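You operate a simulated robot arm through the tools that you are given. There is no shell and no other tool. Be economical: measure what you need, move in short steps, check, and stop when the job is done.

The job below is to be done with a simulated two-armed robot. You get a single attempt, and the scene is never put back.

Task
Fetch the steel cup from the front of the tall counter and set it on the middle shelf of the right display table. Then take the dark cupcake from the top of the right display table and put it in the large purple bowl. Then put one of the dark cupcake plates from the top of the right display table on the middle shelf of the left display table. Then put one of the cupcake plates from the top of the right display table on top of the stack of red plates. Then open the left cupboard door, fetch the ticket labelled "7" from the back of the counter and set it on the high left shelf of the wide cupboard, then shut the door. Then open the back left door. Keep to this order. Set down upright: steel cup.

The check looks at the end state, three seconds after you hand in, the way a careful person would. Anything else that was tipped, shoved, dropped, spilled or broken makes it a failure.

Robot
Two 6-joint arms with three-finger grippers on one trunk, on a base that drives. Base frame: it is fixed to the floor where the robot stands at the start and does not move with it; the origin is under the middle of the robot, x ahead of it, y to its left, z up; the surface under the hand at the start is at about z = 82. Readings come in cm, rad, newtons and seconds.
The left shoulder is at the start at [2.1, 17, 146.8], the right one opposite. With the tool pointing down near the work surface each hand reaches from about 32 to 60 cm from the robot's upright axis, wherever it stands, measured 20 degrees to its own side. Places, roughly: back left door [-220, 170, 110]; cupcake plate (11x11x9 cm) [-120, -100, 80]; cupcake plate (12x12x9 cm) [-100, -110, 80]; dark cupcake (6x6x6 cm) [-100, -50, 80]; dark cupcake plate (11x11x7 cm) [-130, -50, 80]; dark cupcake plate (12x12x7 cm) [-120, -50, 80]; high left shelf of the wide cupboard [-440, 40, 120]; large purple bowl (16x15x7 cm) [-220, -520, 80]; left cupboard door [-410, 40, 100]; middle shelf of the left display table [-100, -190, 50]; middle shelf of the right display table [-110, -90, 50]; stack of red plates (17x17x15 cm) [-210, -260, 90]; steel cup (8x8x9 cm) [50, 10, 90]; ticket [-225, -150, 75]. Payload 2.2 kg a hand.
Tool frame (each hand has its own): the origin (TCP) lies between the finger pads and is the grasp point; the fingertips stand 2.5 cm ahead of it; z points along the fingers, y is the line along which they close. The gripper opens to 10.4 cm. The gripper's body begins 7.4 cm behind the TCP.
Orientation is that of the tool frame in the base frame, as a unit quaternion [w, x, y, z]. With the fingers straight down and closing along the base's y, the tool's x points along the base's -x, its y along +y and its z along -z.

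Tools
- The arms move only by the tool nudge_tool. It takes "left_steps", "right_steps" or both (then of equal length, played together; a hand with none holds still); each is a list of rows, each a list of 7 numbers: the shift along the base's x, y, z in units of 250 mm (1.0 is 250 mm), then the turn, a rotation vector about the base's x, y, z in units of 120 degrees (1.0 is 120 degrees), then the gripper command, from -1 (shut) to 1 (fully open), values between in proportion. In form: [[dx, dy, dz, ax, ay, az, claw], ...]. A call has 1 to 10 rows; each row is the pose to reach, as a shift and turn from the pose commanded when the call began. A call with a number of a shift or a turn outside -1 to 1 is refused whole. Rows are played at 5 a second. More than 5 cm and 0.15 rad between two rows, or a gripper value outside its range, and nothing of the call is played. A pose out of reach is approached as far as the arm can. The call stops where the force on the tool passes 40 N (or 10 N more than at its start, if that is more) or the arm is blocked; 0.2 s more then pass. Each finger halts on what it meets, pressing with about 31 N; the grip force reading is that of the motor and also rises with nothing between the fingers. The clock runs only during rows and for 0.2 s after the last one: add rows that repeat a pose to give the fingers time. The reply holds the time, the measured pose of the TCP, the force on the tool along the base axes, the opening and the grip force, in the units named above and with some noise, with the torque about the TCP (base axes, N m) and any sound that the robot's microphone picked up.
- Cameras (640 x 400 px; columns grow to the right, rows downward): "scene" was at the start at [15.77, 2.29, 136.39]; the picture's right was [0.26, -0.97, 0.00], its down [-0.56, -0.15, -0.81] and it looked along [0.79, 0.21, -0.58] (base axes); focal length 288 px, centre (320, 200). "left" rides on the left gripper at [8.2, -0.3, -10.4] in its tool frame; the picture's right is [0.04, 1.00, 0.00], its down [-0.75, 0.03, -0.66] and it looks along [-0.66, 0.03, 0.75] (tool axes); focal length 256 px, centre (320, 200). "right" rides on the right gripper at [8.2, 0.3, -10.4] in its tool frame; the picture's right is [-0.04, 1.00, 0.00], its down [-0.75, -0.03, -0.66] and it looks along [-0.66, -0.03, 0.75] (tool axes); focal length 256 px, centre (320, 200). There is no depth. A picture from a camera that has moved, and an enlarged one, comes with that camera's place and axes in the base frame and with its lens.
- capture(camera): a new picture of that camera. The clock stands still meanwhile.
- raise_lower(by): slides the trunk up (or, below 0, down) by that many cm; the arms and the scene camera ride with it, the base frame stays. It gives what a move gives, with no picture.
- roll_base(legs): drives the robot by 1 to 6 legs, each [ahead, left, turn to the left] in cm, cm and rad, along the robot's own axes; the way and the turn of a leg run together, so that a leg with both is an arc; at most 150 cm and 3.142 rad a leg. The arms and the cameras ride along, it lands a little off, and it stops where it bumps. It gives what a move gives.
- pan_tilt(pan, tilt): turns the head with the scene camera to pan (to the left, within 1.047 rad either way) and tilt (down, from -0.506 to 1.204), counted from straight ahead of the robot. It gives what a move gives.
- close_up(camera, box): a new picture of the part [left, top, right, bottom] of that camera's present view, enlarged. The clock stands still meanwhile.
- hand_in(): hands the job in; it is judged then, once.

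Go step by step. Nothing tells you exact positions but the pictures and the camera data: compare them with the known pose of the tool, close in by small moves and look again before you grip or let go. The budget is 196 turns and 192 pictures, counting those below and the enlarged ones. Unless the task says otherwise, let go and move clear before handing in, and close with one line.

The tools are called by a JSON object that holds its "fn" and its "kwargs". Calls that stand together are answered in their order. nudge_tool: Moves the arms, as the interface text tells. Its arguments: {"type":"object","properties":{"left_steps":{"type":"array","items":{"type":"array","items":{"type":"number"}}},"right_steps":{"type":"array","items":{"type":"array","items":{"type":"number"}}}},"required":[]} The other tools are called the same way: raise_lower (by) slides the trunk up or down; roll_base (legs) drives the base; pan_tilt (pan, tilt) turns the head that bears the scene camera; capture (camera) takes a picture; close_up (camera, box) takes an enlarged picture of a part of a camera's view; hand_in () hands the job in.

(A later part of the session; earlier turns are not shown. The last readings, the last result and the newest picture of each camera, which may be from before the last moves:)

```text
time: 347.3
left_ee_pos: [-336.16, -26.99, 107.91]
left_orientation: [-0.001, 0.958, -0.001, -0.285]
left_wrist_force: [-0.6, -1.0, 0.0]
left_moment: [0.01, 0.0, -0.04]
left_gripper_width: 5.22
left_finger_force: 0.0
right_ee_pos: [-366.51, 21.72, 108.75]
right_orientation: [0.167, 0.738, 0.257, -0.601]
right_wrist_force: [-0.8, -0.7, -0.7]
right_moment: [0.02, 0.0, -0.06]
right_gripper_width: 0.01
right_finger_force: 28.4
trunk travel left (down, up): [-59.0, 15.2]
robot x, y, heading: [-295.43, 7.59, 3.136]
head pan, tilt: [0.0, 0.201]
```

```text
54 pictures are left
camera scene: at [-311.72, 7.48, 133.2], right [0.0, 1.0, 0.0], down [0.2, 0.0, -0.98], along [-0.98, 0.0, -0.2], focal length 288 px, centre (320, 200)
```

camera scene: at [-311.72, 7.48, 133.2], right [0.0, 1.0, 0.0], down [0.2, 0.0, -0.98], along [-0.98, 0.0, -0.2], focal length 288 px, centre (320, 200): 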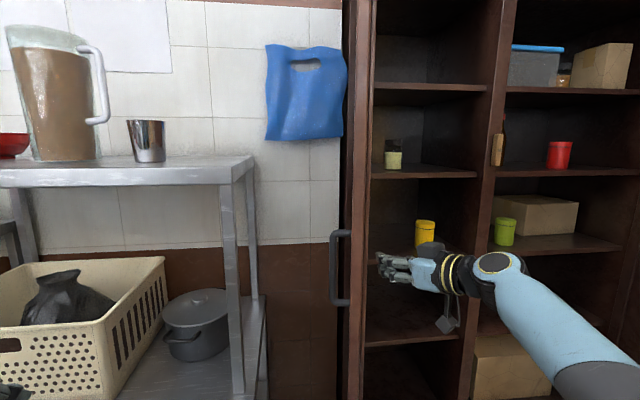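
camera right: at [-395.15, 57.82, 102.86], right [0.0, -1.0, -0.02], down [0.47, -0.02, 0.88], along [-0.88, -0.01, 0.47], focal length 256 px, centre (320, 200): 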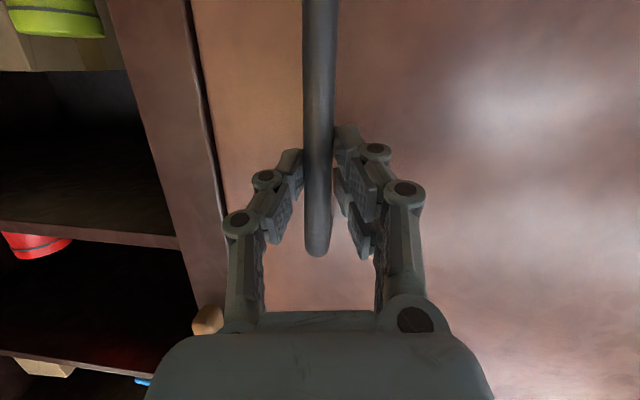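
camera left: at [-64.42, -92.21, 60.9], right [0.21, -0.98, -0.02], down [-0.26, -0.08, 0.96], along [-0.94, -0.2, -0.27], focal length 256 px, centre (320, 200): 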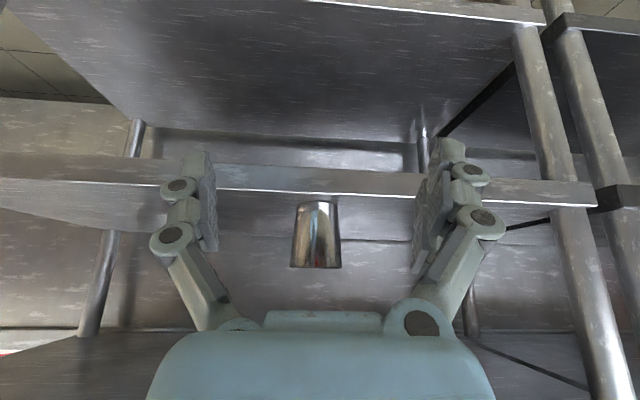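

The left door is open about 90°. Now I'll back off, turn left and look along the counter's back for the ticket.

{"fn": "roll_base", "kwargs": {"legs": [[-20, -3, 0], [0, 0, 1.57]]}}

{"fn": "pan_tilt", "kwargs": {"pan": 0.3, "tilt": 0.4}}

{"fn": "capture", "kwargs": {"camera": "scene"}}

```text
time: 349.0
left_ee_pos: [-308.27, -17.11, 110.44]
left_orientation: [0.034, 0.955, 0.09, -0.282]
left_wrist_force: [2.7, 4.0, 2.0]
left_moment: [-0.21, 0.05, 0.17]
left_gripper_width: 5.2
left_finger_force: 0.0
right_ee_pos: [-347.63, 21.7, 112.59]
right_orientation: [0.216, 0.69, 0.342, -0.6]
right_wrist_force: [2.5, -1.9, 1.0]
right_moment: [0.11, 0.02, -0.25]
right_gripper_width: 0.0
right_finger_force: 28.2
trunk travel left (down, up): [-59.0, 15.2]
robot x, y, heading: [-279.54, 21.4, -2.946]
head pan, tilt: [0.0, 0.201]
stopped in leg 1: the robot was blocked; the commanded pose is now the measured one
```

```text
time: 349.8
left_ee_pos: [-310.18, -20.22, 108.26]
left_orientation: [0.009, 0.948, 0.096, -0.302]
left_wrist_force: [1.9, -1.8, -1.3]
left_moment: [0.09, 0.11, -0.09]
left_gripper_width: 5.21
left_finger_force: 0.6
right_ee_pos: [-348.85, 20.56, 110.47]
right_orientation: [0.212, 0.702, 0.335, -0.591]
right_wrist_force: [0.3, -2.1, -0.3]
right_moment: [0.06, 0.01, -0.15]
right_gripper_width: 0.01
right_finger_force: 28.4
trunk travel left (down, up): [-59.0, 15.2]
robot x, y, heading: [-279.26, 21.22, -2.946]
head pan, tilt: [0.3, 0.4]
```

```text
53 pictures are left
camera scene: at [-293.66, 15.29, 131.41], right [-0.47, 0.88, 0.0], down [0.34, 0.19, -0.92], along [-0.81, -0.44, -0.39], focal length 288 px, centre (320, 200)
```

scene: 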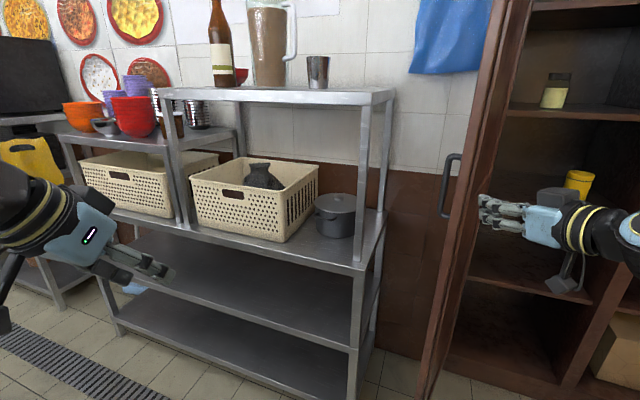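

The base bumped something behind its right rear corner and turned slightly. I'll strafe left past the door edge and then turn left; then check what was behind.

{"fn": "roll_base", "kwargs": {"legs": [[2, 24, 0], [0, 0, 1.3]]}}

{"fn": "pan_tilt", "kwargs": {"pan": 0.5, "tilt": 0.45}}

{"fn": "capture", "kwargs": {"camera": "scene"}}

```text
time: 350.6
left_ee_pos: [-310.35, -20.97, 108.16]
left_orientation: [0.01, 0.949, 0.103, -0.298]
left_wrist_force: [-0.2, -1.2, 0.0]
left_moment: [0.04, -0.01, 0.02]
left_gripper_width: 5.22
left_finger_force: 0.2
right_ee_pos: [-349.75, 19.37, 109.81]
right_orientation: [0.216, 0.703, 0.34, -0.587]
right_wrist_force: [-0.3, -0.9, 0.1]
right_moment: [0.03, -0.03, -0.03]
right_gripper_width: 0.02
right_finger_force: 28.6
trunk travel left (down, up): [-59.0, 15.2]
robot x, y, heading: [-278.85, 21.26, -2.931]
head pan, tilt: [0.3, 0.4]
stopped in leg 1: the robot was blocked; the commanded pose is now the measured one
```

```text
time: 351.4
left_ee_pos: [-310.35, -20.93, 108.19]
left_orientation: [0.011, 0.949, 0.103, -0.299]
left_wrist_force: [-0.2, 0.1, 0.1]
left_moment: [-0.01, 0.01, 0.01]
left_gripper_width: 5.18
left_finger_force: 0.0
right_ee_pos: [-349.64, 19.49, 109.83]
right_orientation: [0.216, 0.703, 0.34, -0.587]
right_wrist_force: [-0.2, -0.6, -0.3]
right_moment: [-0.02, 0.02, 0.02]
right_gripper_width: 0.0
right_finger_force: 28.2
trunk travel left (down, up): [-59.0, 15.2]
robot x, y, heading: [-279.36, 21.04, -2.934]
head pan, tilt: [0.499, 0.45]
```

```text
52 pictures are left
camera scene: at [-293.05, 13.71, 130.88], right [-0.65, 0.76, 0.0], down [0.33, 0.28, -0.9], along [-0.68, -0.59, -0.44], focal length 288 px, centre (320, 200)
```

scene: 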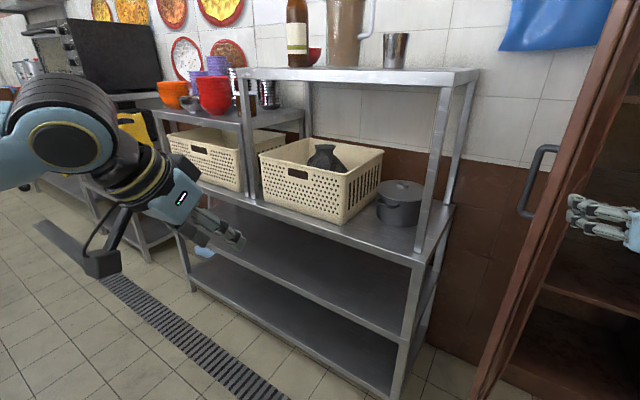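

Blocked on the left too, so something touches the rear-left. I'll move forward and right to get free, straightening the heading.

{"fn": "roll_base", "kwargs": {"legs": [[8, -5, 0], [6, 0, -0.2]]}}

{"fn": "pan_tilt", "kwargs": {"pan": 1.04, "tilt": 0.6}}

{"fn": "capture", "kwargs": {"camera": "scene"}}

```text
time: 353.2
left_ee_pos: [-332.86, -11.77, 108.27]
left_orientation: [-0.019, 0.954, 0.01, -0.298]
left_wrist_force: [0.1, -0.2, 0.3]
left_moment: [0.02, 0.03, -0.01]
left_gripper_width: 5.18
left_finger_force: 0.0
right_ee_pos: [-363.54, 35.46, 109.78]
right_orientation: [0.159, 0.732, 0.27, -0.605]
right_wrist_force: [0.5, -0.6, 0.0]
right_moment: [-0.04, 0.0, 0.01]
right_gripper_width: 0.0
right_finger_force: 28.2
trunk travel left (down, up): [-59.0, 15.2]
robot x, y, heading: [-294.33, 23.98, -3.127]
head pan, tilt: [0.499, 0.45]
```

```text
time: 354.2
left_ee_pos: [-332.59, -11.77, 108.05]
left_orientation: [-0.018, 0.954, 0.01, -0.299]
left_wrist_force: [0.5, 0.4, -0.1]
left_moment: [-0.01, -0.01, -0.06]
left_gripper_width: 5.2
left_finger_force: 0.0
right_ee_pos: [-363.43, 35.45, 109.87]
right_orientation: [0.159, 0.732, 0.27, -0.605]
right_wrist_force: [0.0, -0.1, -0.1]
right_moment: [-0.03, 0.02, 0.01]
right_gripper_width: 0.0
right_finger_force: 28.5
trunk travel left (down, up): [-59.0, 15.2]
robot x, y, heading: [-294.14, 23.49, -3.124]
head pan, tilt: [1.04, 0.6]
```

```text
51 pictures are left
camera scene: at [-305.42, 15.73, 129.52], right [-0.87, 0.49, 0.0], down [0.28, 0.49, -0.83], along [-0.41, -0.72, -0.56], focal length 288 px, centre (320, 200)
```

scene: 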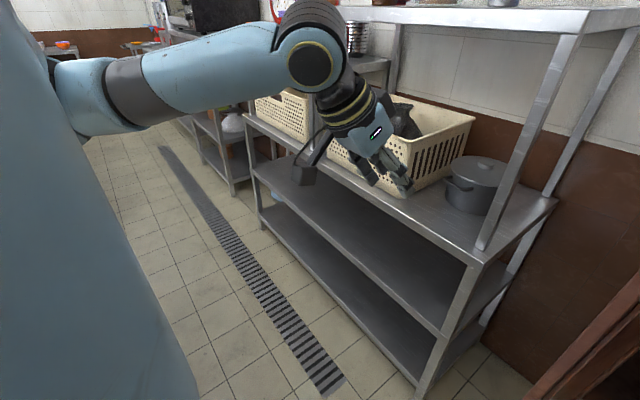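

The retracted left arm's elbow sticks far out behind-left, which likely caused the block. I'll re-extend the left hand to narrow the arm, then back out again.

{"fn": "nudge_tool", "kwargs": {"left_steps": [[-0.15, 0.1, 0.1, 0, 0, 0, 0], [-0.3, 0.2, 0.2, 0, 0, 0, 0], [-0.45, 0.32, 0.3, 0, 0, 0, 0], [-0.6, 0.44, 0.4, 0, 0, 0, 0]]}}

{"fn": "roll_base", "kwargs": {"legs": [[-13, 0, 0], [0, 28, 0]]}}

```text
refused: row 1 steps farther than a row can; nothing moved
```

```text
time: 356.3
left_ee_pos: [-318.81, -20.53, 108.09]
left_orientation: [-0.012, 0.954, 0.032, -0.298]
left_wrist_force: [0.2, -0.5, -1.1]
left_moment: [0.06, 0.01, -0.03]
left_gripper_width: 5.21
left_finger_force: 0.1
right_ee_pos: [-351.57, 25.31, 109.8]
right_orientation: [0.172, 0.726, 0.286, -0.601]
right_wrist_force: [-1.1, 0.1, -0.6]
right_moment: [-0.01, 0.02, 0.01]
right_gripper_width: 0.0
right_finger_force: 28.2
trunk travel left (down, up): [-59.0, 15.2]
robot x, y, heading: [-281.8, 16.52, -3.077]
head pan, tilt: [1.04, 0.6]
stopped in leg 2: the robot was blocked; the commanded pose is now the measured one
```

The refused arm move left the elbow out; the strafe got blocked again. Let me extend the left arm first (smaller steps) and look down-left.

{"fn": "nudge_tool", "kwargs": {"left_steps": [[-0.12, 0.08, 0.08, 0, 0, 0, 0], [-0.24, 0.16, 0.16, 0, 0, 0, 0], [-0.36, 0.24, 0.24, 0, 0, 0, 0], [-0.48, 0.32, 0.32, 0, 0, 0, 0], [-0.6, 0.4, 0.4, 0, 0, 0, 0]]}}

{"fn": "pan_tilt", "kwargs": {"pan": 1.04, "tilt": 0.75}}

{"fn": "capture", "kwargs": {"camera": "scene"}}

```text
time: 357.5
left_ee_pos: [-333.99, -10.42, 118.31]
left_orientation: [-0.011, 0.954, 0.031, -0.298]
left_wrist_force: [-0.1, 0.6, 0.1]
left_moment: [-0.04, -0.01, 0.05]
left_gripper_width: 5.21
left_finger_force: 0.0
right_ee_pos: [-351.69, 25.56, 109.9]
right_orientation: [0.173, 0.726, 0.285, -0.602]
right_wrist_force: [-0.2, 0.8, -0.7]
right_moment: [-0.03, 0.02, 0.04]
right_gripper_width: 0.0
right_finger_force: 28.8
trunk travel left (down, up): [-59.0, 15.2]
robot x, y, heading: [-281.64, 16.3, -3.082]
head pan, tilt: [1.04, 0.6]
```

```text
time: 358.2
left_ee_pos: [-333.89, -10.64, 118.17]
left_orientation: [-0.011, 0.954, 0.031, -0.299]
left_wrist_force: [-0.4, -0.4, -0.3]
left_moment: [0.03, 0.0, 0.02]
left_gripper_width: 5.21
left_finger_force: 0.1
right_ee_pos: [-351.41, 25.42, 109.97]
right_orientation: [0.172, 0.725, 0.286, -0.602]
right_wrist_force: [-0.9, -0.2, 0.1]
right_moment: [-0.01, -0.02, 0.01]
right_gripper_width: 0.0
right_finger_force: 28.4
trunk travel left (down, up): [-59.0, 15.2]
robot x, y, heading: [-281.99, 16.57, -3.082]
head pan, tilt: [1.04, 0.75]
```

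```text
50 pictures are left
camera scene: at [-292.34, 8.78, 128.24], right [-0.89, 0.45, 0.0], down [0.31, 0.61, -0.73], along [-0.33, -0.65, -0.68], focal length 288 px, centre (320, 200)
```

scene: 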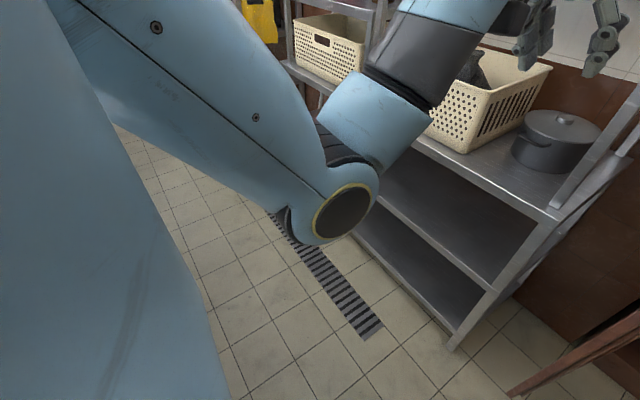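

The elbow is now forward and the floor at left is clear. I'll try the strafe again.

{"fn": "roll_base", "kwargs": {"legs": [[1, 26, 0]]}}

```text
time: 359.0
left_ee_pos: [-333.75, -12.78, 118.15]
left_orientation: [-0.009, 0.953, 0.042, -0.299]
left_wrist_force: [0.6, -1.1, -0.4]
left_moment: [0.05, 0.01, -0.01]
left_gripper_width: 5.2
left_finger_force: 0.1
right_ee_pos: [-352.08, 23.03, 109.84]
right_orientation: [0.177, 0.723, 0.293, -0.6]
right_wrist_force: [-0.6, -0.6, 0.3]
right_moment: [0.04, -0.01, -0.04]
right_gripper_width: 0.0
right_finger_force: 28.6
trunk travel left (down, up): [-59.0, 15.2]
robot x, y, heading: [-282.32, 15.85, -3.062]
head pan, tilt: [1.04, 0.75]
stopped in leg 1: the robot was blocked; the commanded pose is now the measured one
```

Something at the rear-left blocks. I'll fold the right hand back to its compact 43° pose so I can stand further forward while passing the door edge.

{"fn": "nudge_tool", "kwargs": {"right_steps": [[0.09, 0.03, 0, 0.0113, -0.0478, -0.0496, -1], [0.18, 0.06, 0, 0.0227, -0.0955, -0.0992, -1], [0.28, 0.09, 0, 0.034, -0.1433, -0.1488, -1], [0.38, 0.12, 0, 0.0453, -0.1911, -0.1984, -1], [0.48, 0.15, 0, 0.0567, -0.2388, -0.248, -1], [0.56, 0.16, 0, 0.068, -0.2866, -0.2976, -1]]}}

{"fn": "roll_base", "kwargs": {"legs": [[8, 0, 0], [2, 32, 0]]}}

```text
time: 360.5
left_ee_pos: [-333.8, -12.46, 118.23]
left_orientation: [-0.009, 0.953, 0.04, -0.299]
left_wrist_force: [0.5, -0.5, -0.1]
left_moment: [0.01, 0.04, 0.0]
left_gripper_width: 5.18
left_finger_force: 0.1
right_ee_pos: [-339.17, 34.33, 109.94]
right_orientation: [-0.067, 0.924, 0.045, -0.374]
right_wrist_force: [-0.5, 0.1, -0.1]
right_moment: [0.01, -0.01, -0.02]
right_gripper_width: 0.0
right_finger_force: 28.4
trunk travel left (down, up): [-59.0, 15.2]
robot x, y, heading: [-282.06, 15.62, -3.07]
head pan, tilt: [1.04, 0.75]
stopped in row 6 (right hand): the arm was blocked; the commanded pose is now the measured one
```

```text
time: 363.3
left_ee_pos: [-340.91, -45.21, 118.1]
left_orientation: [-0.008, 0.953, 0.043, -0.299]
left_wrist_force: [-0.1, -0.6, 0.4]
left_moment: [0.02, 0.03, -0.03]
left_gripper_width: 5.18
left_finger_force: 0.0
right_ee_pos: [-346.65, 1.54, 109.72]
right_orientation: [-0.067, 0.924, 0.046, -0.374]
right_wrist_force: [0.5, -0.4, 0.0]
right_moment: [-0.02, -0.03, -0.03]
right_gripper_width: 0.01
right_finger_force: 28.0
trunk travel left (down, up): [-59.0, 15.2]
robot x, y, heading: [-289.15, -17.16, -3.062]
head pan, tilt: [1.04, 0.75]
```

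Free. Now turn left to face down the corridor and look for the ticket.

{"fn": "roll_base", "kwargs": {"legs": [[6, 6, 0], [0, 0, 1.52], [60, 0, 0]]}}

{"fn": "pan_tilt", "kwargs": {"pan": 0.75, "tilt": 0.5}}

{"fn": "capture", "kwargs": {"camera": "scene"}}

```text
time: 371.1
left_ee_pos: [-268.67, -137.51, 118.12]
left_orientation: [0.199, 0.666, 0.683, -0.224]
left_wrist_force: [-1.0, -0.4, 0.5]
left_moment: [0.04, 0.0, 0.04]
left_gripper_width: 5.22
left_finger_force: 0.0
right_ee_pos: [-315.63, -140.21, 109.82]
right_orientation: [0.206, 0.642, 0.667, -0.317]
right_wrist_force: [-0.5, 0.5, 0.2]
right_moment: [-0.01, -0.01, -0.02]
right_gripper_width: 0.0
right_finger_force: 28.8
trunk travel left (down, up): [-59.0, 15.2]
robot x, y, heading: [-293.59, -84.24, -1.553]
head pan, tilt: [1.04, 0.75]
```

```text
time: 371.9
left_ee_pos: [-268.67, -137.42, 118.18]
left_orientation: [0.199, 0.666, 0.684, -0.223]
left_wrist_force: [-0.2, 0.4, 0.2]
left_moment: [0.01, 0.0, 0.01]
left_gripper_width: 5.19
left_finger_force: 0.1
right_ee_pos: [-315.66, -140.07, 109.91]
right_orientation: [0.208, 0.641, 0.667, -0.318]
right_wrist_force: [0.4, -0.4, -0.4]
right_moment: [0.0, -0.02, -0.06]
right_gripper_width: 0.01
right_finger_force: 28.4
trunk travel left (down, up): [-59.0, 15.2]
robot x, y, heading: [-293.56, -84.24, -1.555]
head pan, tilt: [0.75, 0.499]
```

```text
49 pictures are left
camera scene: at [-286.91, -97.78, 130.43], right [-0.72, -0.69, 0.0], down [-0.33, 0.34, -0.88], along [0.61, -0.63, -0.48], focal length 288 px, centre (320, 200)
```

scene: 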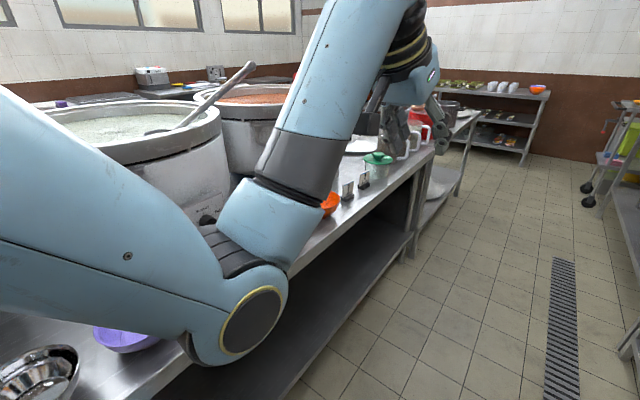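

Small stand-up tickets line the counter's back edge. I'll go further and turn to face them.

{"fn": "roll_base", "kwargs": {"legs": [[46, 0, 0], [0, 0, 1.54]]}}

{"fn": "pan_tilt", "kwargs": {"pan": -0.1, "tilt": 0.7}}

{"fn": "capture", "kwargs": {"camera": "scene"}}

```text
time: 378.5
left_ee_pos: [-239.34, -106.13, 118.2]
left_orientation: [0.299, -0.011, 0.954, -0.018]
left_wrist_force: [-0.6, -0.6, 0.8]
left_moment: [0.0, -0.02, 0.01]
left_gripper_width: 5.23
left_finger_force: 0.1
right_ee_pos: [-236.78, -153.0, 109.84]
right_orientation: [0.372, -0.017, 0.925, -0.078]
right_wrist_force: [-0.3, 0.0, -0.7]
right_moment: [-0.03, 0.03, 0.01]
right_gripper_width: 0.0
right_finger_force: 28.5
trunk travel left (down, up): [-59.0, 15.2]
robot x, y, heading: [-292.53, -130.79, 0.013]
head pan, tilt: [0.75, 0.499]
```

```text
time: 379.7
left_ee_pos: [-239.38, -106.12, 118.27]
left_orientation: [0.299, -0.01, 0.954, -0.018]
left_wrist_force: [0.1, 0.0, 0.8]
left_moment: [0.02, 0.0, 0.02]
left_gripper_width: 5.21
left_finger_force: 0.0
right_ee_pos: [-236.79, -153.04, 109.88]
right_orientation: [0.372, -0.017, 0.925, -0.078]
right_wrist_force: [-0.2, 0.1, -0.8]
right_moment: [-0.02, 0.01, 0.02]
right_gripper_width: 0.0
right_finger_force: 28.9
trunk travel left (down, up): [-59.0, 15.2]
robot x, y, heading: [-292.89, -130.83, 0.016]
head pan, tilt: [-0.099, 0.7]
```

```text
48 pictures are left
camera scene: at [-276.88, -131.39, 128.66], right [-0.08, -1.0, 0.0], down [-0.64, 0.05, -0.76], along [0.76, -0.06, -0.64], focal length 288 px, centre (320, 200)
```

scene: 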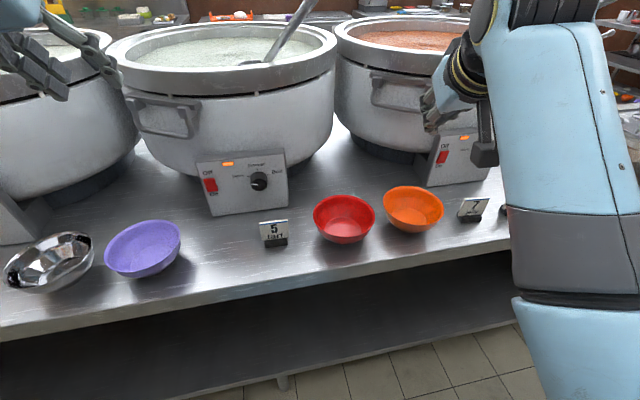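

I see ticket "5 tart" and another near [-223,-178]; I'll zoom in on the labels.

{"fn": "close_up", "kwargs": {"camera": "scene", "box": [430, 180, 530, 240]}}

{"fn": "close_up", "kwargs": {"camera": "scene", "box": [230, 190, 330, 260]}}

```text
6.40 times, centred on (480, 210) of scene
camera zoom: at [-276.88, -131.39, 128.66], right [-0.08, -1.0, 0.0], down [-0.64, 0.05, -0.76], along [0.76, -0.06, -0.64], focal length 1843 px, centre (-704, 136)
```

zoom: 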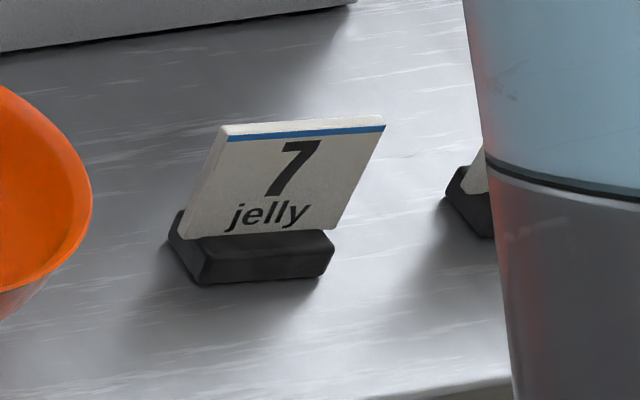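

```text
5.71 times, centred on (280, 225) of scene
camera zoom: at [-276.88, -131.39, 128.66], right [-0.08, -1.0, 0.0], down [-0.64, 0.05, -0.76], along [0.76, -0.06, -0.64], focal length 1645 px, centre (549, 57)
```

zoom: 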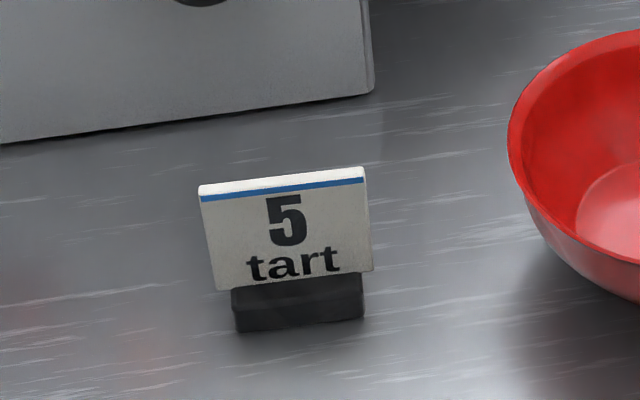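

The ticket "7 jelly" is at about [-225, -176, 75], a card on a black base, facing me. I'll level the right hand, open it, and position the base in front of it.

{"fn": "nudge_tool", "kwargs": {"right_steps": [[0, 0, 0, 0.038, 0.003, 0.006, 0.2], [0, 0, 0, 0.0753, 0.0067, 0.0122, 0.9], [0, 0, 0, 0.0753, 0.0067, 0.0122, 0.9]]}}

{"fn": "roll_base", "kwargs": {"legs": [[0, -27, -0.016], [8, 0, 0]]}}

{"fn": "capture", "kwargs": {"camera": "scene"}}

{"fn": "capture", "kwargs": {"camera": "right"}}

```text
time: 380.5
left_ee_pos: [-239.27, -106.02, 118.19]
left_orientation: [0.298, -0.011, 0.954, -0.018]
left_wrist_force: [0.0, 0.0, 0.4]
left_moment: [-0.02, -0.01, -0.03]
left_gripper_width: 5.2
left_finger_force: 0.0
right_ee_pos: [-236.82, -152.98, 110.02]
right_orientation: [0.365, 0.001, 0.931, 0.0]
right_wrist_force: [0.3, 0.5, 0.5]
right_moment: [0.01, 0.0, -0.03]
right_gripper_width: 9.77
right_finger_force: 0.0
trunk travel left (down, up): [-59.0, 15.2]
robot x, y, heading: [-293.01, -131.03, 0.013]
head pan, tilt: [-0.099, 0.7]
```

```text
time: 383.1
left_ee_pos: [-230.45, -134.75, 118.07]
left_orientation: [0.299, -0.001, 0.954, -0.021]
left_wrist_force: [0.4, 0.5, -1.2]
left_moment: [-0.03, 0.05, 0.0]
left_gripper_width: 5.19
left_finger_force: 0.1
right_ee_pos: [-228.9, -181.89, 109.83]
right_orientation: [0.364, 0.01, 0.931, -0.003]
right_wrist_force: [0.4, 0.4, -0.1]
right_moment: [-0.02, 0.05, 0.01]
right_gripper_width: 9.9
right_finger_force: 0.1
trunk travel left (down, up): [-59.0, 15.2]
robot x, y, heading: [-283.95, -158.91, -0.002]
head pan, tilt: [-0.099, 0.7]
```

```text
45 pictures are left
camera scene: at [-268.45, -159.44, 128.64], right [-0.1, -0.99, 0.0], down [-0.64, 0.07, -0.76], along [0.76, -0.08, -0.65], focal length 288 px, centre (320, 200)
```

scene: 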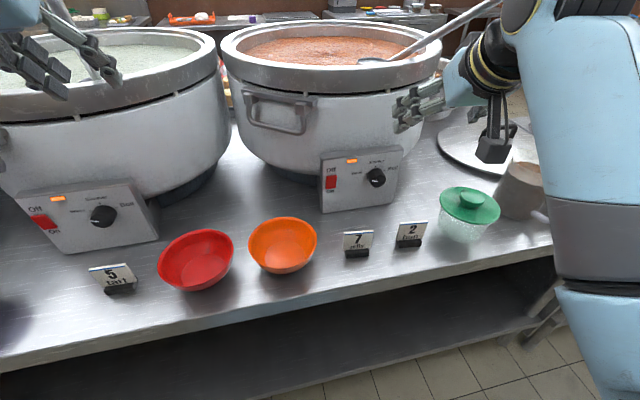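

```text
44 pictures are left
camera right: at [-241.95, -181.27, 111.88], right [0.05, 1.0, 0.03], down [0.11, -0.03, 0.99], along [0.99, -0.05, -0.11], focal length 256 px, centre (320, 200)
```

right: 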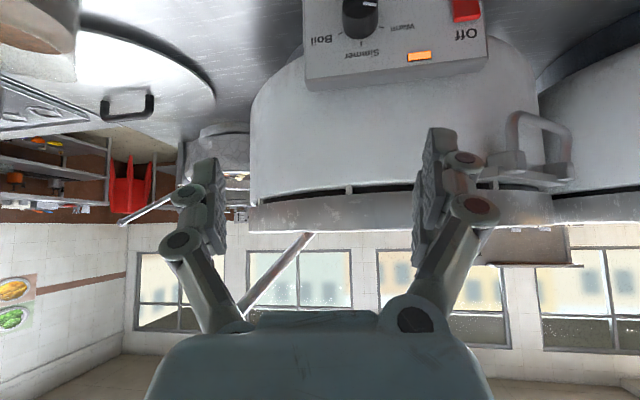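

Triangulated: ticket base at about [-231, -171, 81] (counter z ≈ 80.7). I'll back up slightly and lower the hand to a pre-grasp before the card.

{"fn": "roll_base", "kwargs": {"legs": [[-8, 6, 0]]}}

{"fn": "nudge_tool", "kwargs": {"right_steps": [[-0.02, 0.05, -0.16, 0, 0, 0, 1], [-0.04, 0.1, -0.32, 0, 0, 0, 1], [-0.05, 0.15, -0.48, 0, 0, 0, 1], [-0.06, 0.19, -0.64, 0, 0, 0, 1], [-0.06, 0.19, -0.74, 0, 0, 0, 1], [-0.06, 0.19, -0.74, 0, 0, 0, 1]]}}

{"fn": "capture", "kwargs": {"camera": "right"}}

```text
time: 384.2
left_ee_pos: [-238.52, -128.64, 118.24]
left_orientation: [0.299, -0.002, 0.954, -0.021]
left_wrist_force: [0.6, 0.1, 0.6]
left_moment: [-0.01, -0.04, 0.01]
left_gripper_width: 5.2
left_finger_force: 0.1
right_ee_pos: [-236.76, -175.6, 109.92]
right_orientation: [0.367, 0.009, 0.93, -0.004]
right_wrist_force: [-0.7, 0.5, -0.7]
right_moment: [-0.02, -0.01, 0.0]
right_gripper_width: 9.87
right_finger_force: 0.0
trunk travel left (down, up): [-59.0, 15.2]
robot x, y, heading: [-292.23, -152.42, -0.007]
head pan, tilt: [-0.099, 0.7]
```

```text
time: 385.6
left_ee_pos: [-238.34, -128.59, 118.27]
left_orientation: [0.298, -0.003, 0.954, -0.02]
left_wrist_force: [-0.3, -0.1, -0.3]
left_moment: [0.01, -0.02, -0.01]
left_gripper_width: 5.21
left_finger_force: 0.2
right_ee_pos: [-238.27, -170.77, 91.42]
right_orientation: [0.365, 0.009, 0.931, -0.004]
right_wrist_force: [0.1, 0.4, 0.8]
right_moment: [-0.01, -0.01, -0.02]
right_gripper_width: 10.4
right_finger_force: 0.0
trunk travel left (down, up): [-59.0, 15.2]
robot x, y, heading: [-291.77, -152.35, -0.007]
head pan, tilt: [-0.099, 0.7]
```

```text
43 pictures are left
camera right: at [-251.48, -170.26, 93.51], right [0.05, 1.0, 0.03], down [0.11, -0.03, 0.99], along [0.99, -0.05, -0.11], focal length 256 px, centre (320, 200)
```

right: 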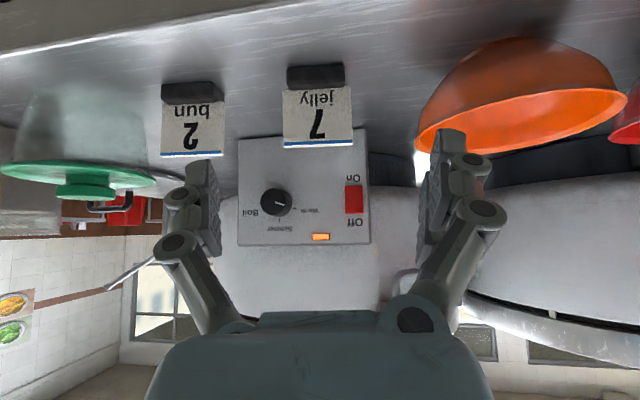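

Ticket centre ≈ [-232, -171.4], card about 5.5 cm wide. I'll narrow the fingers to 7.8 cm and descend along the tool axis.

{"fn": "nudge_tool", "kwargs": {"right_steps": [[0.06, -0.016, -0.07, 0, 0, 0, 0.5], [0.12, -0.024, -0.14, 0, 0, 0, 0.5], [0.18, -0.024, -0.22, 0, 0, 0, 0.5], [0.24, -0.024, -0.29, 0, 0, 0, 0.5], [0.24, -0.024, -0.29, 0, 0, 0, 0.5]]}}

{"fn": "capture", "kwargs": {"camera": "right"}}

```text
time: 386.8
left_ee_pos: [-238.43, -128.81, 118.32]
left_orientation: [0.299, -0.002, 0.954, -0.021]
left_wrist_force: [0.0, 0.2, -0.4]
left_moment: [0.03, -0.02, 0.02]
left_gripper_width: 5.19
left_finger_force: 0.1
right_ee_pos: [-232.26, -171.47, 84.08]
right_orientation: [0.366, 0.009, 0.931, -0.003]
right_wrist_force: [0.1, -0.6, 0.6]
right_moment: [-0.01, -0.01, -0.02]
right_gripper_width: 7.78
right_finger_force: 0.1
trunk travel left (down, up): [-59.0, 15.2]
robot x, y, heading: [-291.81, -152.45, -0.005]
head pan, tilt: [-0.099, 0.7]
```

```text
42 pictures are left
camera right: at [-245.44, -170.96, 86.12], right [0.05, 1.0, 0.03], down [0.1, -0.03, 0.99], along [0.99, -0.05, -0.11], focal length 256 px, centre (320, 200)
```

right: 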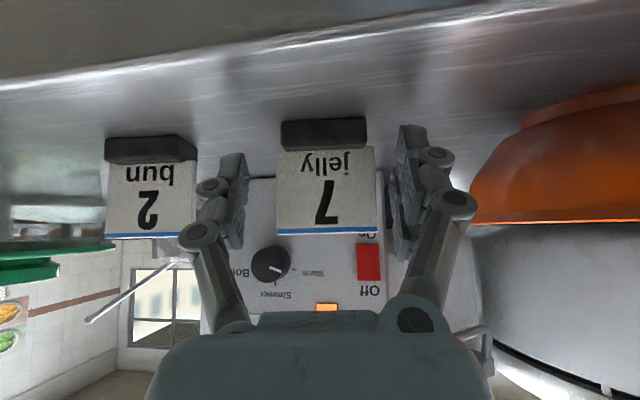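

Card is between the fingers. A touch lower/forward, then close.

{"fn": "nudge_tool", "kwargs": {"right_steps": [[0.016, 0.012, -0.02, 0, 0, 0, 0.5], [0.024, 0.014, -0.03, 0, 0, 0, 0.3], [0.024, 0.014, -0.03, 0, 0, 0, 0], [0.024, 0.014, -0.03, 0, 0, 0, -0.4], [0.024, 0.014, -0.03, 0, 0, 0, -1], [0.024, 0.014, -0.03, 0, 0, 0, -1]]}}

{"fn": "nudge_tool", "kwargs": {"right_steps": [[0, 0, 0.06, 0, 0, 0, -1], [0, 0, 0.16, 0, 0, 0, -1], [0, 0, 0.28, 0, 0, 0, -1], [0, 0, 0.4, 0, 0, 0, -1], [0, 0, 0.4, 0, 0, 0, -1]]}}

{"fn": "capture", "kwargs": {"camera": "right"}}

```text
time: 388.2
left_ee_pos: [-238.31, -128.7, 118.18]
left_orientation: [0.298, -0.002, 0.954, -0.021]
left_wrist_force: [-0.1, -0.2, -0.5]
left_moment: [0.01, 0.0, 0.0]
left_gripper_width: 5.17
left_finger_force: 0.1
right_ee_pos: [-231.67, -171.2, 83.32]
right_orientation: [0.366, 0.009, 0.931, -0.003]
right_wrist_force: [0.0, 0.2, -0.2]
right_moment: [-0.02, -0.01, 0.04]
right_gripper_width: 5.77
right_finger_force: 30.6
trunk travel left (down, up): [-59.0, 15.2]
robot x, y, heading: [-292.19, -152.63, -0.005]
head pan, tilt: [-0.099, 0.7]
```

```text
time: 389.4
left_ee_pos: [-238.43, -128.75, 118.17]
left_orientation: [0.298, -0.002, 0.954, -0.021]
left_wrist_force: [-0.5, 0.1, -0.5]
left_moment: [-0.02, -0.02, -0.03]
left_gripper_width: 5.21
left_finger_force: 0.1
right_ee_pos: [-231.62, -171.38, 93.38]
right_orientation: [0.365, 0.009, 0.931, -0.004]
right_wrist_force: [-0.1, -0.7, -0.4]
right_moment: [0.0, 0.01, 0.0]
right_gripper_width: 5.75
right_finger_force: 31.3
trunk travel left (down, up): [-59.0, 15.2]
robot x, y, heading: [-292.25, -152.38, -0.002]
head pan, tilt: [-0.099, 0.7]
```

```text
41 pictures are left
camera right: at [-244.79, -170.84, 95.38], right [0.05, 1.0, 0.03], down [0.11, -0.03, 0.99], along [0.99, -0.05, -0.11], focal length 256 px, centre (320, 200)
```

right: 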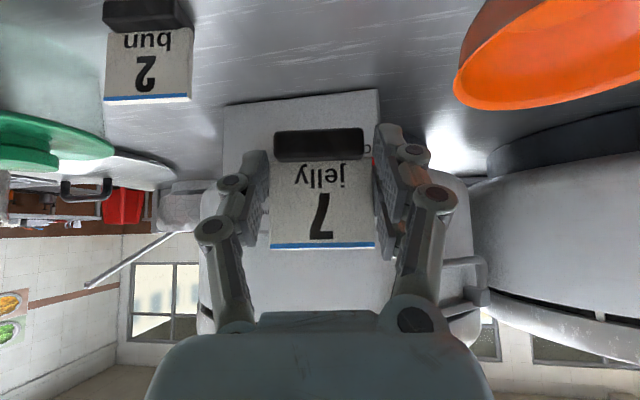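

The ticket is held. I'll raise up, turn and drive back to the open cupboard door.

{"fn": "raise_lower", "kwargs": {"by": 15}}

{"fn": "roll_base", "kwargs": {"legs": [[-8, 0, 0], [0, 0, 1.57], [150, 0, 0], [48, 0, 0]]}}

```text
time: 391.2
left_ee_pos: [-238.41, -128.72, 133.24]
left_orientation: [0.299, -0.003, 0.954, -0.02]
left_wrist_force: [0.4, 0.3, -0.3]
left_moment: [-0.02, 0.01, -0.01]
left_gripper_width: 5.17
left_finger_force: 0.1
right_ee_pos: [-231.55, -171.25, 108.39]
right_orientation: [0.365, 0.009, 0.931, -0.003]
right_wrist_force: [-0.3, -1.0, -1.0]
right_moment: [-0.01, -0.02, 0.0]
right_gripper_width: 5.76
right_finger_force: 30.8
trunk travel left (down, up): [-74.0, 0.2]
robot x, y, heading: [-292.2, -152.15, -0.002]
head pan, tilt: [-0.099, 0.7]
```

```text
time: 405.2
left_ee_pos: [-307.8, 94.43, 133.16]
left_orientation: [0.232, -0.651, 0.697, 0.188]
left_wrist_force: [-0.3, 0.3, -0.1]
left_moment: [-0.04, -0.02, 0.03]
left_gripper_width: 5.22
left_finger_force: 0.0
right_ee_pos: [-264.94, 98.04, 108.51]
right_orientation: [0.271, -0.626, 0.688, 0.247]
right_wrist_force: [0.1, -0.1, -1.1]
right_moment: [-0.01, -0.04, -0.04]
right_gripper_width: 5.77
right_finger_force: 31.1
trunk travel left (down, up): [-74.0, 0.2]
robot x, y, heading: [-288.12, 39.1, 1.492]
head pan, tilt: [-0.099, 0.7]
```

Now turn to face the cupboard and look.

{"fn": "roll_base", "kwargs": {"legs": [[5, 13, 0], [0, 0, 1.64]]}}

{"fn": "pan_tilt", "kwargs": {"pan": 0.0, "tilt": 0.35}}

{"fn": "capture", "kwargs": {"camera": "scene"}}

```text
time: 410.4
left_ee_pos: [-355.12, 22.95, 133.11]
left_orientation: [-0.026, 0.954, -0.012, -0.298]
left_wrist_force: [-1.0, 1.2, 0.1]
left_moment: [0.0, 0.0, 0.0]
left_gripper_width: 5.19
left_finger_force: 0.0
right_ee_pos: [-360.69, 65.6, 108.51]
right_orientation: [-0.009, 0.931, -0.022, -0.365]
right_wrist_force: [0.2, 0.2, -1.0]
right_moment: [0.01, 0.03, 0.01]
right_gripper_width: 5.74
right_finger_force: 31.6
trunk travel left (down, up): [-74.0, 0.2]
robot x, y, heading: [-300.78, 45.18, 3.113]
head pan, tilt: [-0.099, 0.7]
```

```text
time: 411.3
left_ee_pos: [-355.15, 22.89, 133.25]
left_orientation: [-0.024, 0.954, -0.011, -0.298]
left_wrist_force: [0.0, 0.6, -0.2]
left_moment: [0.02, -0.01, 0.01]
left_gripper_width: 5.2
left_finger_force: 0.0
right_ee_pos: [-360.68, 65.71, 108.42]
right_orientation: [-0.008, 0.931, -0.021, -0.365]
right_wrist_force: [0.2, -0.6, -0.9]
right_moment: [0.01, -0.02, 0.02]
right_gripper_width: 5.75
right_finger_force: 31.0
trunk travel left (down, up): [-74.0, 0.2]
robot x, y, heading: [-300.55, 44.95, 3.106]
head pan, tilt: [0.0, 0.351]
```

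```text
40 pictures are left
camera scene: at [-316.87, 45.71, 146.83], right [0.03, 1.0, 0.0], down [0.34, -0.01, -0.94], along [-0.94, 0.03, -0.34], focal length 288 px, centre (320, 200)
```

scene: 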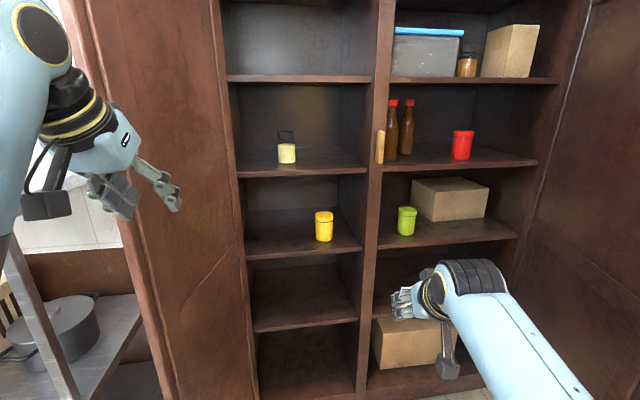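

The high left shelf (z ≈ 122, opening up to 149) is free at y ≈ 52; jar at [-428, 36]. I'll extend and raise the right hand in free space first.

{"fn": "nudge_tool", "kwargs": {"right_steps": [[-0.14, -0.05, 0.04, 0, 0, 0, -1], [-0.28, -0.1, 0.1, 0, 0, 0, -1], [-0.4, -0.15, 0.2, 0, 0, 0, -1], [-0.5, -0.2, 0.32, 0, 0, 0, -1], [-0.56, -0.25, 0.46, 0, 0, 0, -1], [-0.6, -0.3, 0.62, 0, 0, 0, -1], [-0.62, -0.32, 0.8, 0, 0, 0, -1], [-0.62, -0.32, 0.8, 0, 0, 0, -1]]}}

{"fn": "capture", "kwargs": {"camera": "right"}}

```text
time: 413.1
left_ee_pos: [-355.23, 22.92, 133.09]
left_orientation: [-0.025, 0.954, -0.011, -0.299]
left_wrist_force: [-0.4, -0.7, 0.2]
left_moment: [-0.01, 0.02, -0.03]
left_gripper_width: 5.2
left_finger_force: 0.1
right_ee_pos: [-376.12, 57.77, 128.49]
right_orientation: [-0.009, 0.931, -0.022, -0.364]
right_wrist_force: [-0.2, -0.5, -1.3]
right_moment: [0.02, -0.02, 0.0]
right_gripper_width: 5.76
right_finger_force: 30.8
trunk travel left (down, up): [-74.0, 0.2]
robot x, y, heading: [-300.01, 45.02, 3.108]
head pan, tilt: [0.0, 0.351]
```

```text
39 pictures are left
camera right: at [-363.25, 56.79, 130.41], right [-0.08, -1.0, 0.03], down [-0.1, 0.03, 0.99], along [-0.99, 0.07, -0.11], focal length 256 px, centre (320, 200)
```

right: 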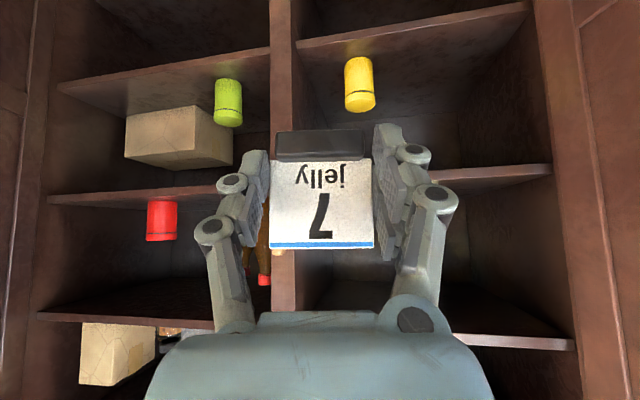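

Hand extended at z 128.5, shelf top ≈ 123.5. I'll shift the hand to y ≈ 51, and drive in.

{"fn": "nudge_tool", "kwargs": {"right_steps": [[0, -0.1, 0.02, 0, 0, 0, -1], [0, -0.2, 0.03, 0, 0, 0, -1], [0, -0.3, 0.04, 0, 0, 0, -1], [0, -0.38, 0.04, 0, 0, 0, -1]]}}

{"fn": "roll_base", "kwargs": {"legs": [[0, -3, 0.03], [30, 0, 0]]}}

{"fn": "capture", "kwargs": {"camera": "scene"}}

{"fn": "capture", "kwargs": {"camera": "right"}}

```text
time: 414.1
left_ee_pos: [-355.19, 22.87, 133.22]
left_orientation: [-0.026, 0.954, -0.012, -0.299]
left_wrist_force: [-0.1, -0.1, 0.3]
left_moment: [-0.04, -0.03, 0.01]
left_gripper_width: 5.18
left_finger_force: 0.2
right_ee_pos: [-376.47, 50.1, 128.98]
right_orientation: [-0.019, 0.931, -0.031, -0.363]
right_wrist_force: [-1.0, 0.0, -0.6]
right_moment: [-0.04, 0.01, 0.0]
right_gripper_width: 5.74
right_finger_force: 30.8
trunk travel left (down, up): [-74.0, 0.2]
robot x, y, heading: [-300.69, 45.27, 3.105]
head pan, tilt: [0.0, 0.351]
```

```text
time: 416.6
left_ee_pos: [-384.17, 23.88, 133.26]
left_orientation: [-0.02, 0.954, 0.005, -0.298]
left_wrist_force: [-0.5, -0.1, -0.3]
left_moment: [0.0, -0.03, 0.02]
left_gripper_width: 5.21
left_finger_force: 0.1
right_ee_pos: [-406.74, 50.08, 129.4]
right_orientation: [-0.013, 0.931, -0.014, -0.365]
right_wrist_force: [0.9, 0.0, -0.6]
right_moment: [0.02, -0.01, 0.01]
right_gripper_width: 5.75
right_finger_force: 30.7
trunk travel left (down, up): [-74.0, 0.2]
robot x, y, heading: [-330.94, 48.29, -3.132]
head pan, tilt: [0.0, 0.351]
```

```text
38 pictures are left
camera scene: at [-346.91, 48.04, 146.84], right [-0.01, 1.0, 0.0], down [0.34, 0.0, -0.94], along [-0.94, -0.01, -0.34], focal length 288 px, centre (320, 200)
```

scene: 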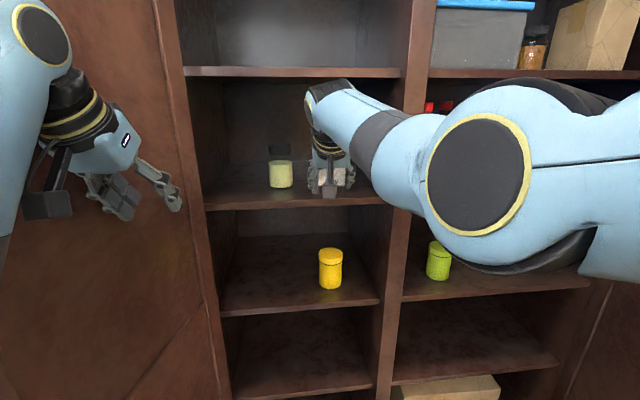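

```text
37 pictures are left
camera right: at [-393.89, 49.38, 131.28], right [-0.06, -1.0, 0.01], down [-0.1, 0.02, 0.99], along [-0.99, 0.06, -0.11], focal length 256 px, centre (320, 200)
```

right: 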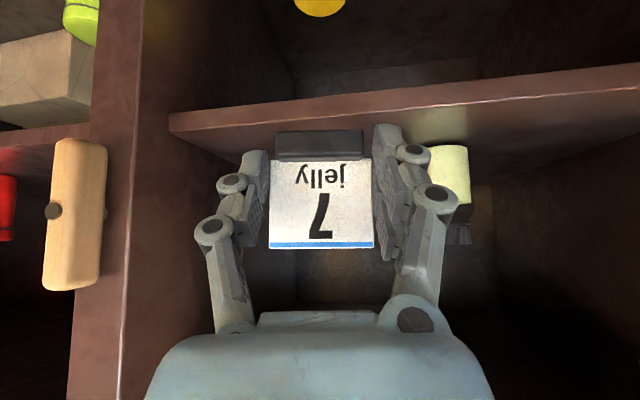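

Shelf top ≈ 124, ticket bottom ≈ 126.5. Forward 12 cm, then lower gently.

{"fn": "roll_base", "kwargs": {"legs": [[12, 0, 0]]}}

{"fn": "nudge_tool", "kwargs": {"right_steps": [[0, 0, -0.03, 0, 0, 0, -1], [0, 0, -0.06, 0, 0, 0, -1], [0, 0, -0.06, 0, 0, 0, -1]]}}

{"fn": "capture", "kwargs": {"camera": "right"}}

```text
time: 417.9
left_ee_pos: [-395.53, 24.97, 133.15]
left_orientation: [-0.026, 0.954, 0.0, -0.298]
left_wrist_force: [0.0, 15.0, 0.0]
left_moment: [-0.49, 0.05, 0.08]
left_gripper_width: 4.72
left_finger_force: 0.1
right_ee_pos: [-418.28, 51.52, 129.3]
right_orientation: [-0.014, 0.93, -0.017, -0.366]
right_wrist_force: [-0.8, -0.5, -0.4]
right_moment: [0.01, -0.01, -0.01]
right_gripper_width: 5.76
right_finger_force: 30.9
trunk travel left (down, up): [-74.0, 0.2]
robot x, y, heading: [-342.01, 48.16, -3.141]
head pan, tilt: [0.0, 0.351]
stopped in leg 1: the force on the tool passed its limit at 45 N (the readings are from after the stop); the commanded pose is now the measured one
```

```text
time: 418.7
left_ee_pos: [-395.62, 24.79, 133.13]
left_orientation: [-0.023, 0.954, 0.001, -0.298]
left_wrist_force: [0.1, 16.7, -1.3]
left_moment: [-0.55, -0.02, 0.11]
left_gripper_width: 4.57
left_finger_force: 0.1
right_ee_pos: [-418.15, 51.65, 127.85]
right_orientation: [-0.014, 0.93, -0.018, -0.367]
right_wrist_force: [0.1, -0.3, -0.2]
right_moment: [0.0, -0.02, -0.02]
right_gripper_width: 5.74
right_finger_force: 31.0
trunk travel left (down, up): [-74.0, 0.2]
robot x, y, heading: [-341.88, 48.23, -3.145]
head pan, tilt: [0.0, 0.351]
```

```text
36 pictures are left
camera right: at [-405.22, 50.65, 129.73], right [-0.07, -1.0, 0.01], down [-0.1, 0.02, 0.99], along [-0.99, 0.07, -0.1], focal length 256 px, centre (320, 200)
```

right: 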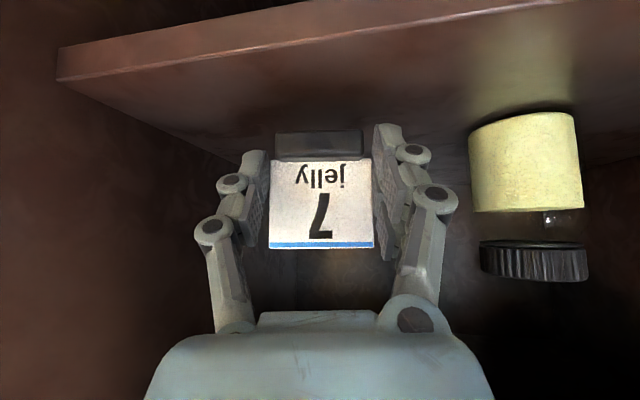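

The left hand touched the open door lightly; fine. Continue lowering the ticket to contact.

{"fn": "nudge_tool", "kwargs": {"right_steps": [[0, 0, -0.02, 0, 0, 0, -1], [0, 0, -0.036, 0, 0, 0, -1], [0, 0, -0.036, 0, 0, 0, -1]]}}

{"fn": "nudge_tool", "kwargs": {"right_steps": [[0, 0, -0.012, 0, 0, 0, -1], [0, 0, -0.02, 0, 0, 0, -1], [0, 0, -0.02, 0, 0, 0, -1]]}}

{"fn": "capture", "kwargs": {"camera": "right"}}

```text
time: 419.5
left_ee_pos: [-395.73, 24.82, 133.29]
left_orientation: [-0.023, 0.955, 0.002, -0.297]
left_wrist_force: [0.9, 19.0, -0.8]
left_moment: [-0.54, 0.02, 0.15]
left_gripper_width: 4.54
left_finger_force: 0.1
right_ee_pos: [-418.24, 51.32, 126.75]
right_orientation: [-0.013, 0.93, -0.017, -0.367]
right_wrist_force: [0.0, -0.6, -1.7]
right_moment: [0.02, 0.02, -0.04]
right_gripper_width: 5.72
right_finger_force: 31.4
trunk travel left (down, up): [-74.0, 0.2]
robot x, y, heading: [-341.95, 48.64, -3.138]
head pan, tilt: [0.0, 0.351]
```

```text
time: 420.3
left_ee_pos: [-395.53, 24.81, 133.14]
left_orientation: [-0.024, 0.954, 0.001, -0.298]
left_wrist_force: [0.2, 19.7, -1.9]
left_moment: [-0.57, 0.04, 0.15]
left_gripper_width: 4.51
left_finger_force: 0.1
right_ee_pos: [-418.26, 51.48, 126.49]
right_orientation: [-0.013, 0.93, -0.017, -0.366]
right_wrist_force: [0.0, 0.9, -0.4]
right_moment: [0.01, -0.02, 0.03]
right_gripper_width: 5.74
right_finger_force: 30.9
trunk travel left (down, up): [-74.0, 0.2]
robot x, y, heading: [-342.38, 48.01, -3.141]
head pan, tilt: [0.0, 0.351]
```

```text
35 pictures are left
camera right: at [-405.36, 50.52, 128.36], right [-0.07, -1.0, 0.02], down [-0.1, 0.02, 0.99], along [-0.99, 0.07, -0.1], focal length 256 px, centre (320, 200)
```

right: 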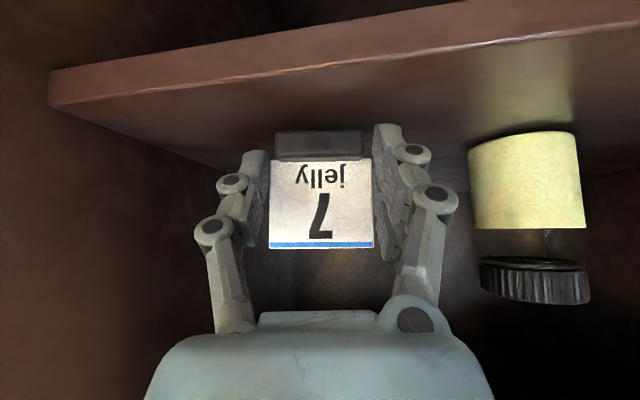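

{"fn": "nudge_tool", "kwargs": {"right_steps": [[0, 0, -0.02, 0, 0, 0, -1], [0, 0, -0.04, 0, 0, 0, -1], [0, 0, -0.04, 0, 0, 0, -1]]}}

{"fn": "nudge_tool", "kwargs": {"right_steps": [[0, 0, -0.012, 0, 0, 0, -1], [0, 0, -0.02, 0, 0, 0, -1], [0, 0, -0.02, 0, 0, 0, -1]]}}

{"fn": "nudge_tool", "kwargs": {"right_steps": [[0, 0, -0.012, 0, 0, 0, -1], [0, 0, -0.02, 0, 0, 0, -1], [0, 0, -0.02, 0, 0, 0, -1]]}}

{"fn": "capture", "kwargs": {"camera": "right"}}

```text
time: 421.1
left_ee_pos: [-395.63, 24.86, 133.2]
left_orientation: [-0.023, 0.954, 0.002, -0.298]
left_wrist_force: [0.0, 19.7, -2.0]
left_moment: [-0.58, 0.0, 0.17]
left_gripper_width: 4.56
left_finger_force: 0.0
right_ee_pos: [-418.19, 51.38, 125.43]
right_orientation: [-0.013, 0.93, -0.017, -0.366]
right_wrist_force: [0.1, 0.1, -0.9]
right_moment: [0.02, 0.01, -0.02]
right_gripper_width: 5.75
right_finger_force: 30.9
trunk travel left (down, up): [-74.0, 0.2]
robot x, y, heading: [-341.83, 48.42, -3.141]
head pan, tilt: [0.0, 0.351]
```

```text
time: 421.9
left_ee_pos: [-395.43, 24.75, 133.34]
left_orientation: [-0.024, 0.955, 0.002, -0.297]
left_wrist_force: [-6.9, 19.3, -4.3]
left_moment: [-0.39, -0.23, -0.19]
left_gripper_width: 4.47
left_finger_force: 0.1
right_ee_pos: [-418.36, 51.33, 125.26]
right_orientation: [-0.013, 0.929, -0.017, -0.369]
right_wrist_force: [0.1, -0.5, 20.5]
right_moment: [-0.15, 0.05, 0.11]
right_gripper_width: 5.75
right_finger_force: 31.2
trunk travel left (down, up): [-74.0, 0.2]
robot x, y, heading: [-342.44, 48.18, -3.139]
head pan, tilt: [0.0, 0.351]
```

```text
time: 422.7
left_ee_pos: [-395.31, 24.77, 133.36]
left_orientation: [-0.023, 0.954, 0.002, -0.299]
left_wrist_force: [-6.9, 18.6, -2.6]
left_moment: [-0.5, -0.23, -0.15]
left_gripper_width: 4.45
left_finger_force: 0.1
right_ee_pos: [-418.33, 51.3, 125.34]
right_orientation: [-0.012, 0.927, -0.018, -0.374]
right_wrist_force: [-2.4, -1.7, 37.0]
right_moment: [-0.69, 0.16, 0.19]
right_gripper_width: 5.8
right_finger_force: 31.2
trunk travel left (down, up): [-74.0, 0.2]
robot x, y, heading: [-342.07, 48.18, -3.145]
head pan, tilt: [0.0, 0.351]
```

```text
34 pictures are left
camera right: at [-405.38, 50.42, 127.07], right [-0.07, -1.0, 0.02], down [-0.09, 0.02, 1.0], along [-0.99, 0.07, -0.09], focal length 256 px, centre (320, 200)
```

right: 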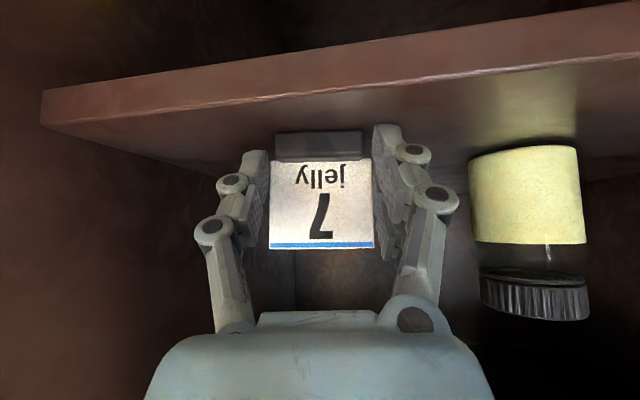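

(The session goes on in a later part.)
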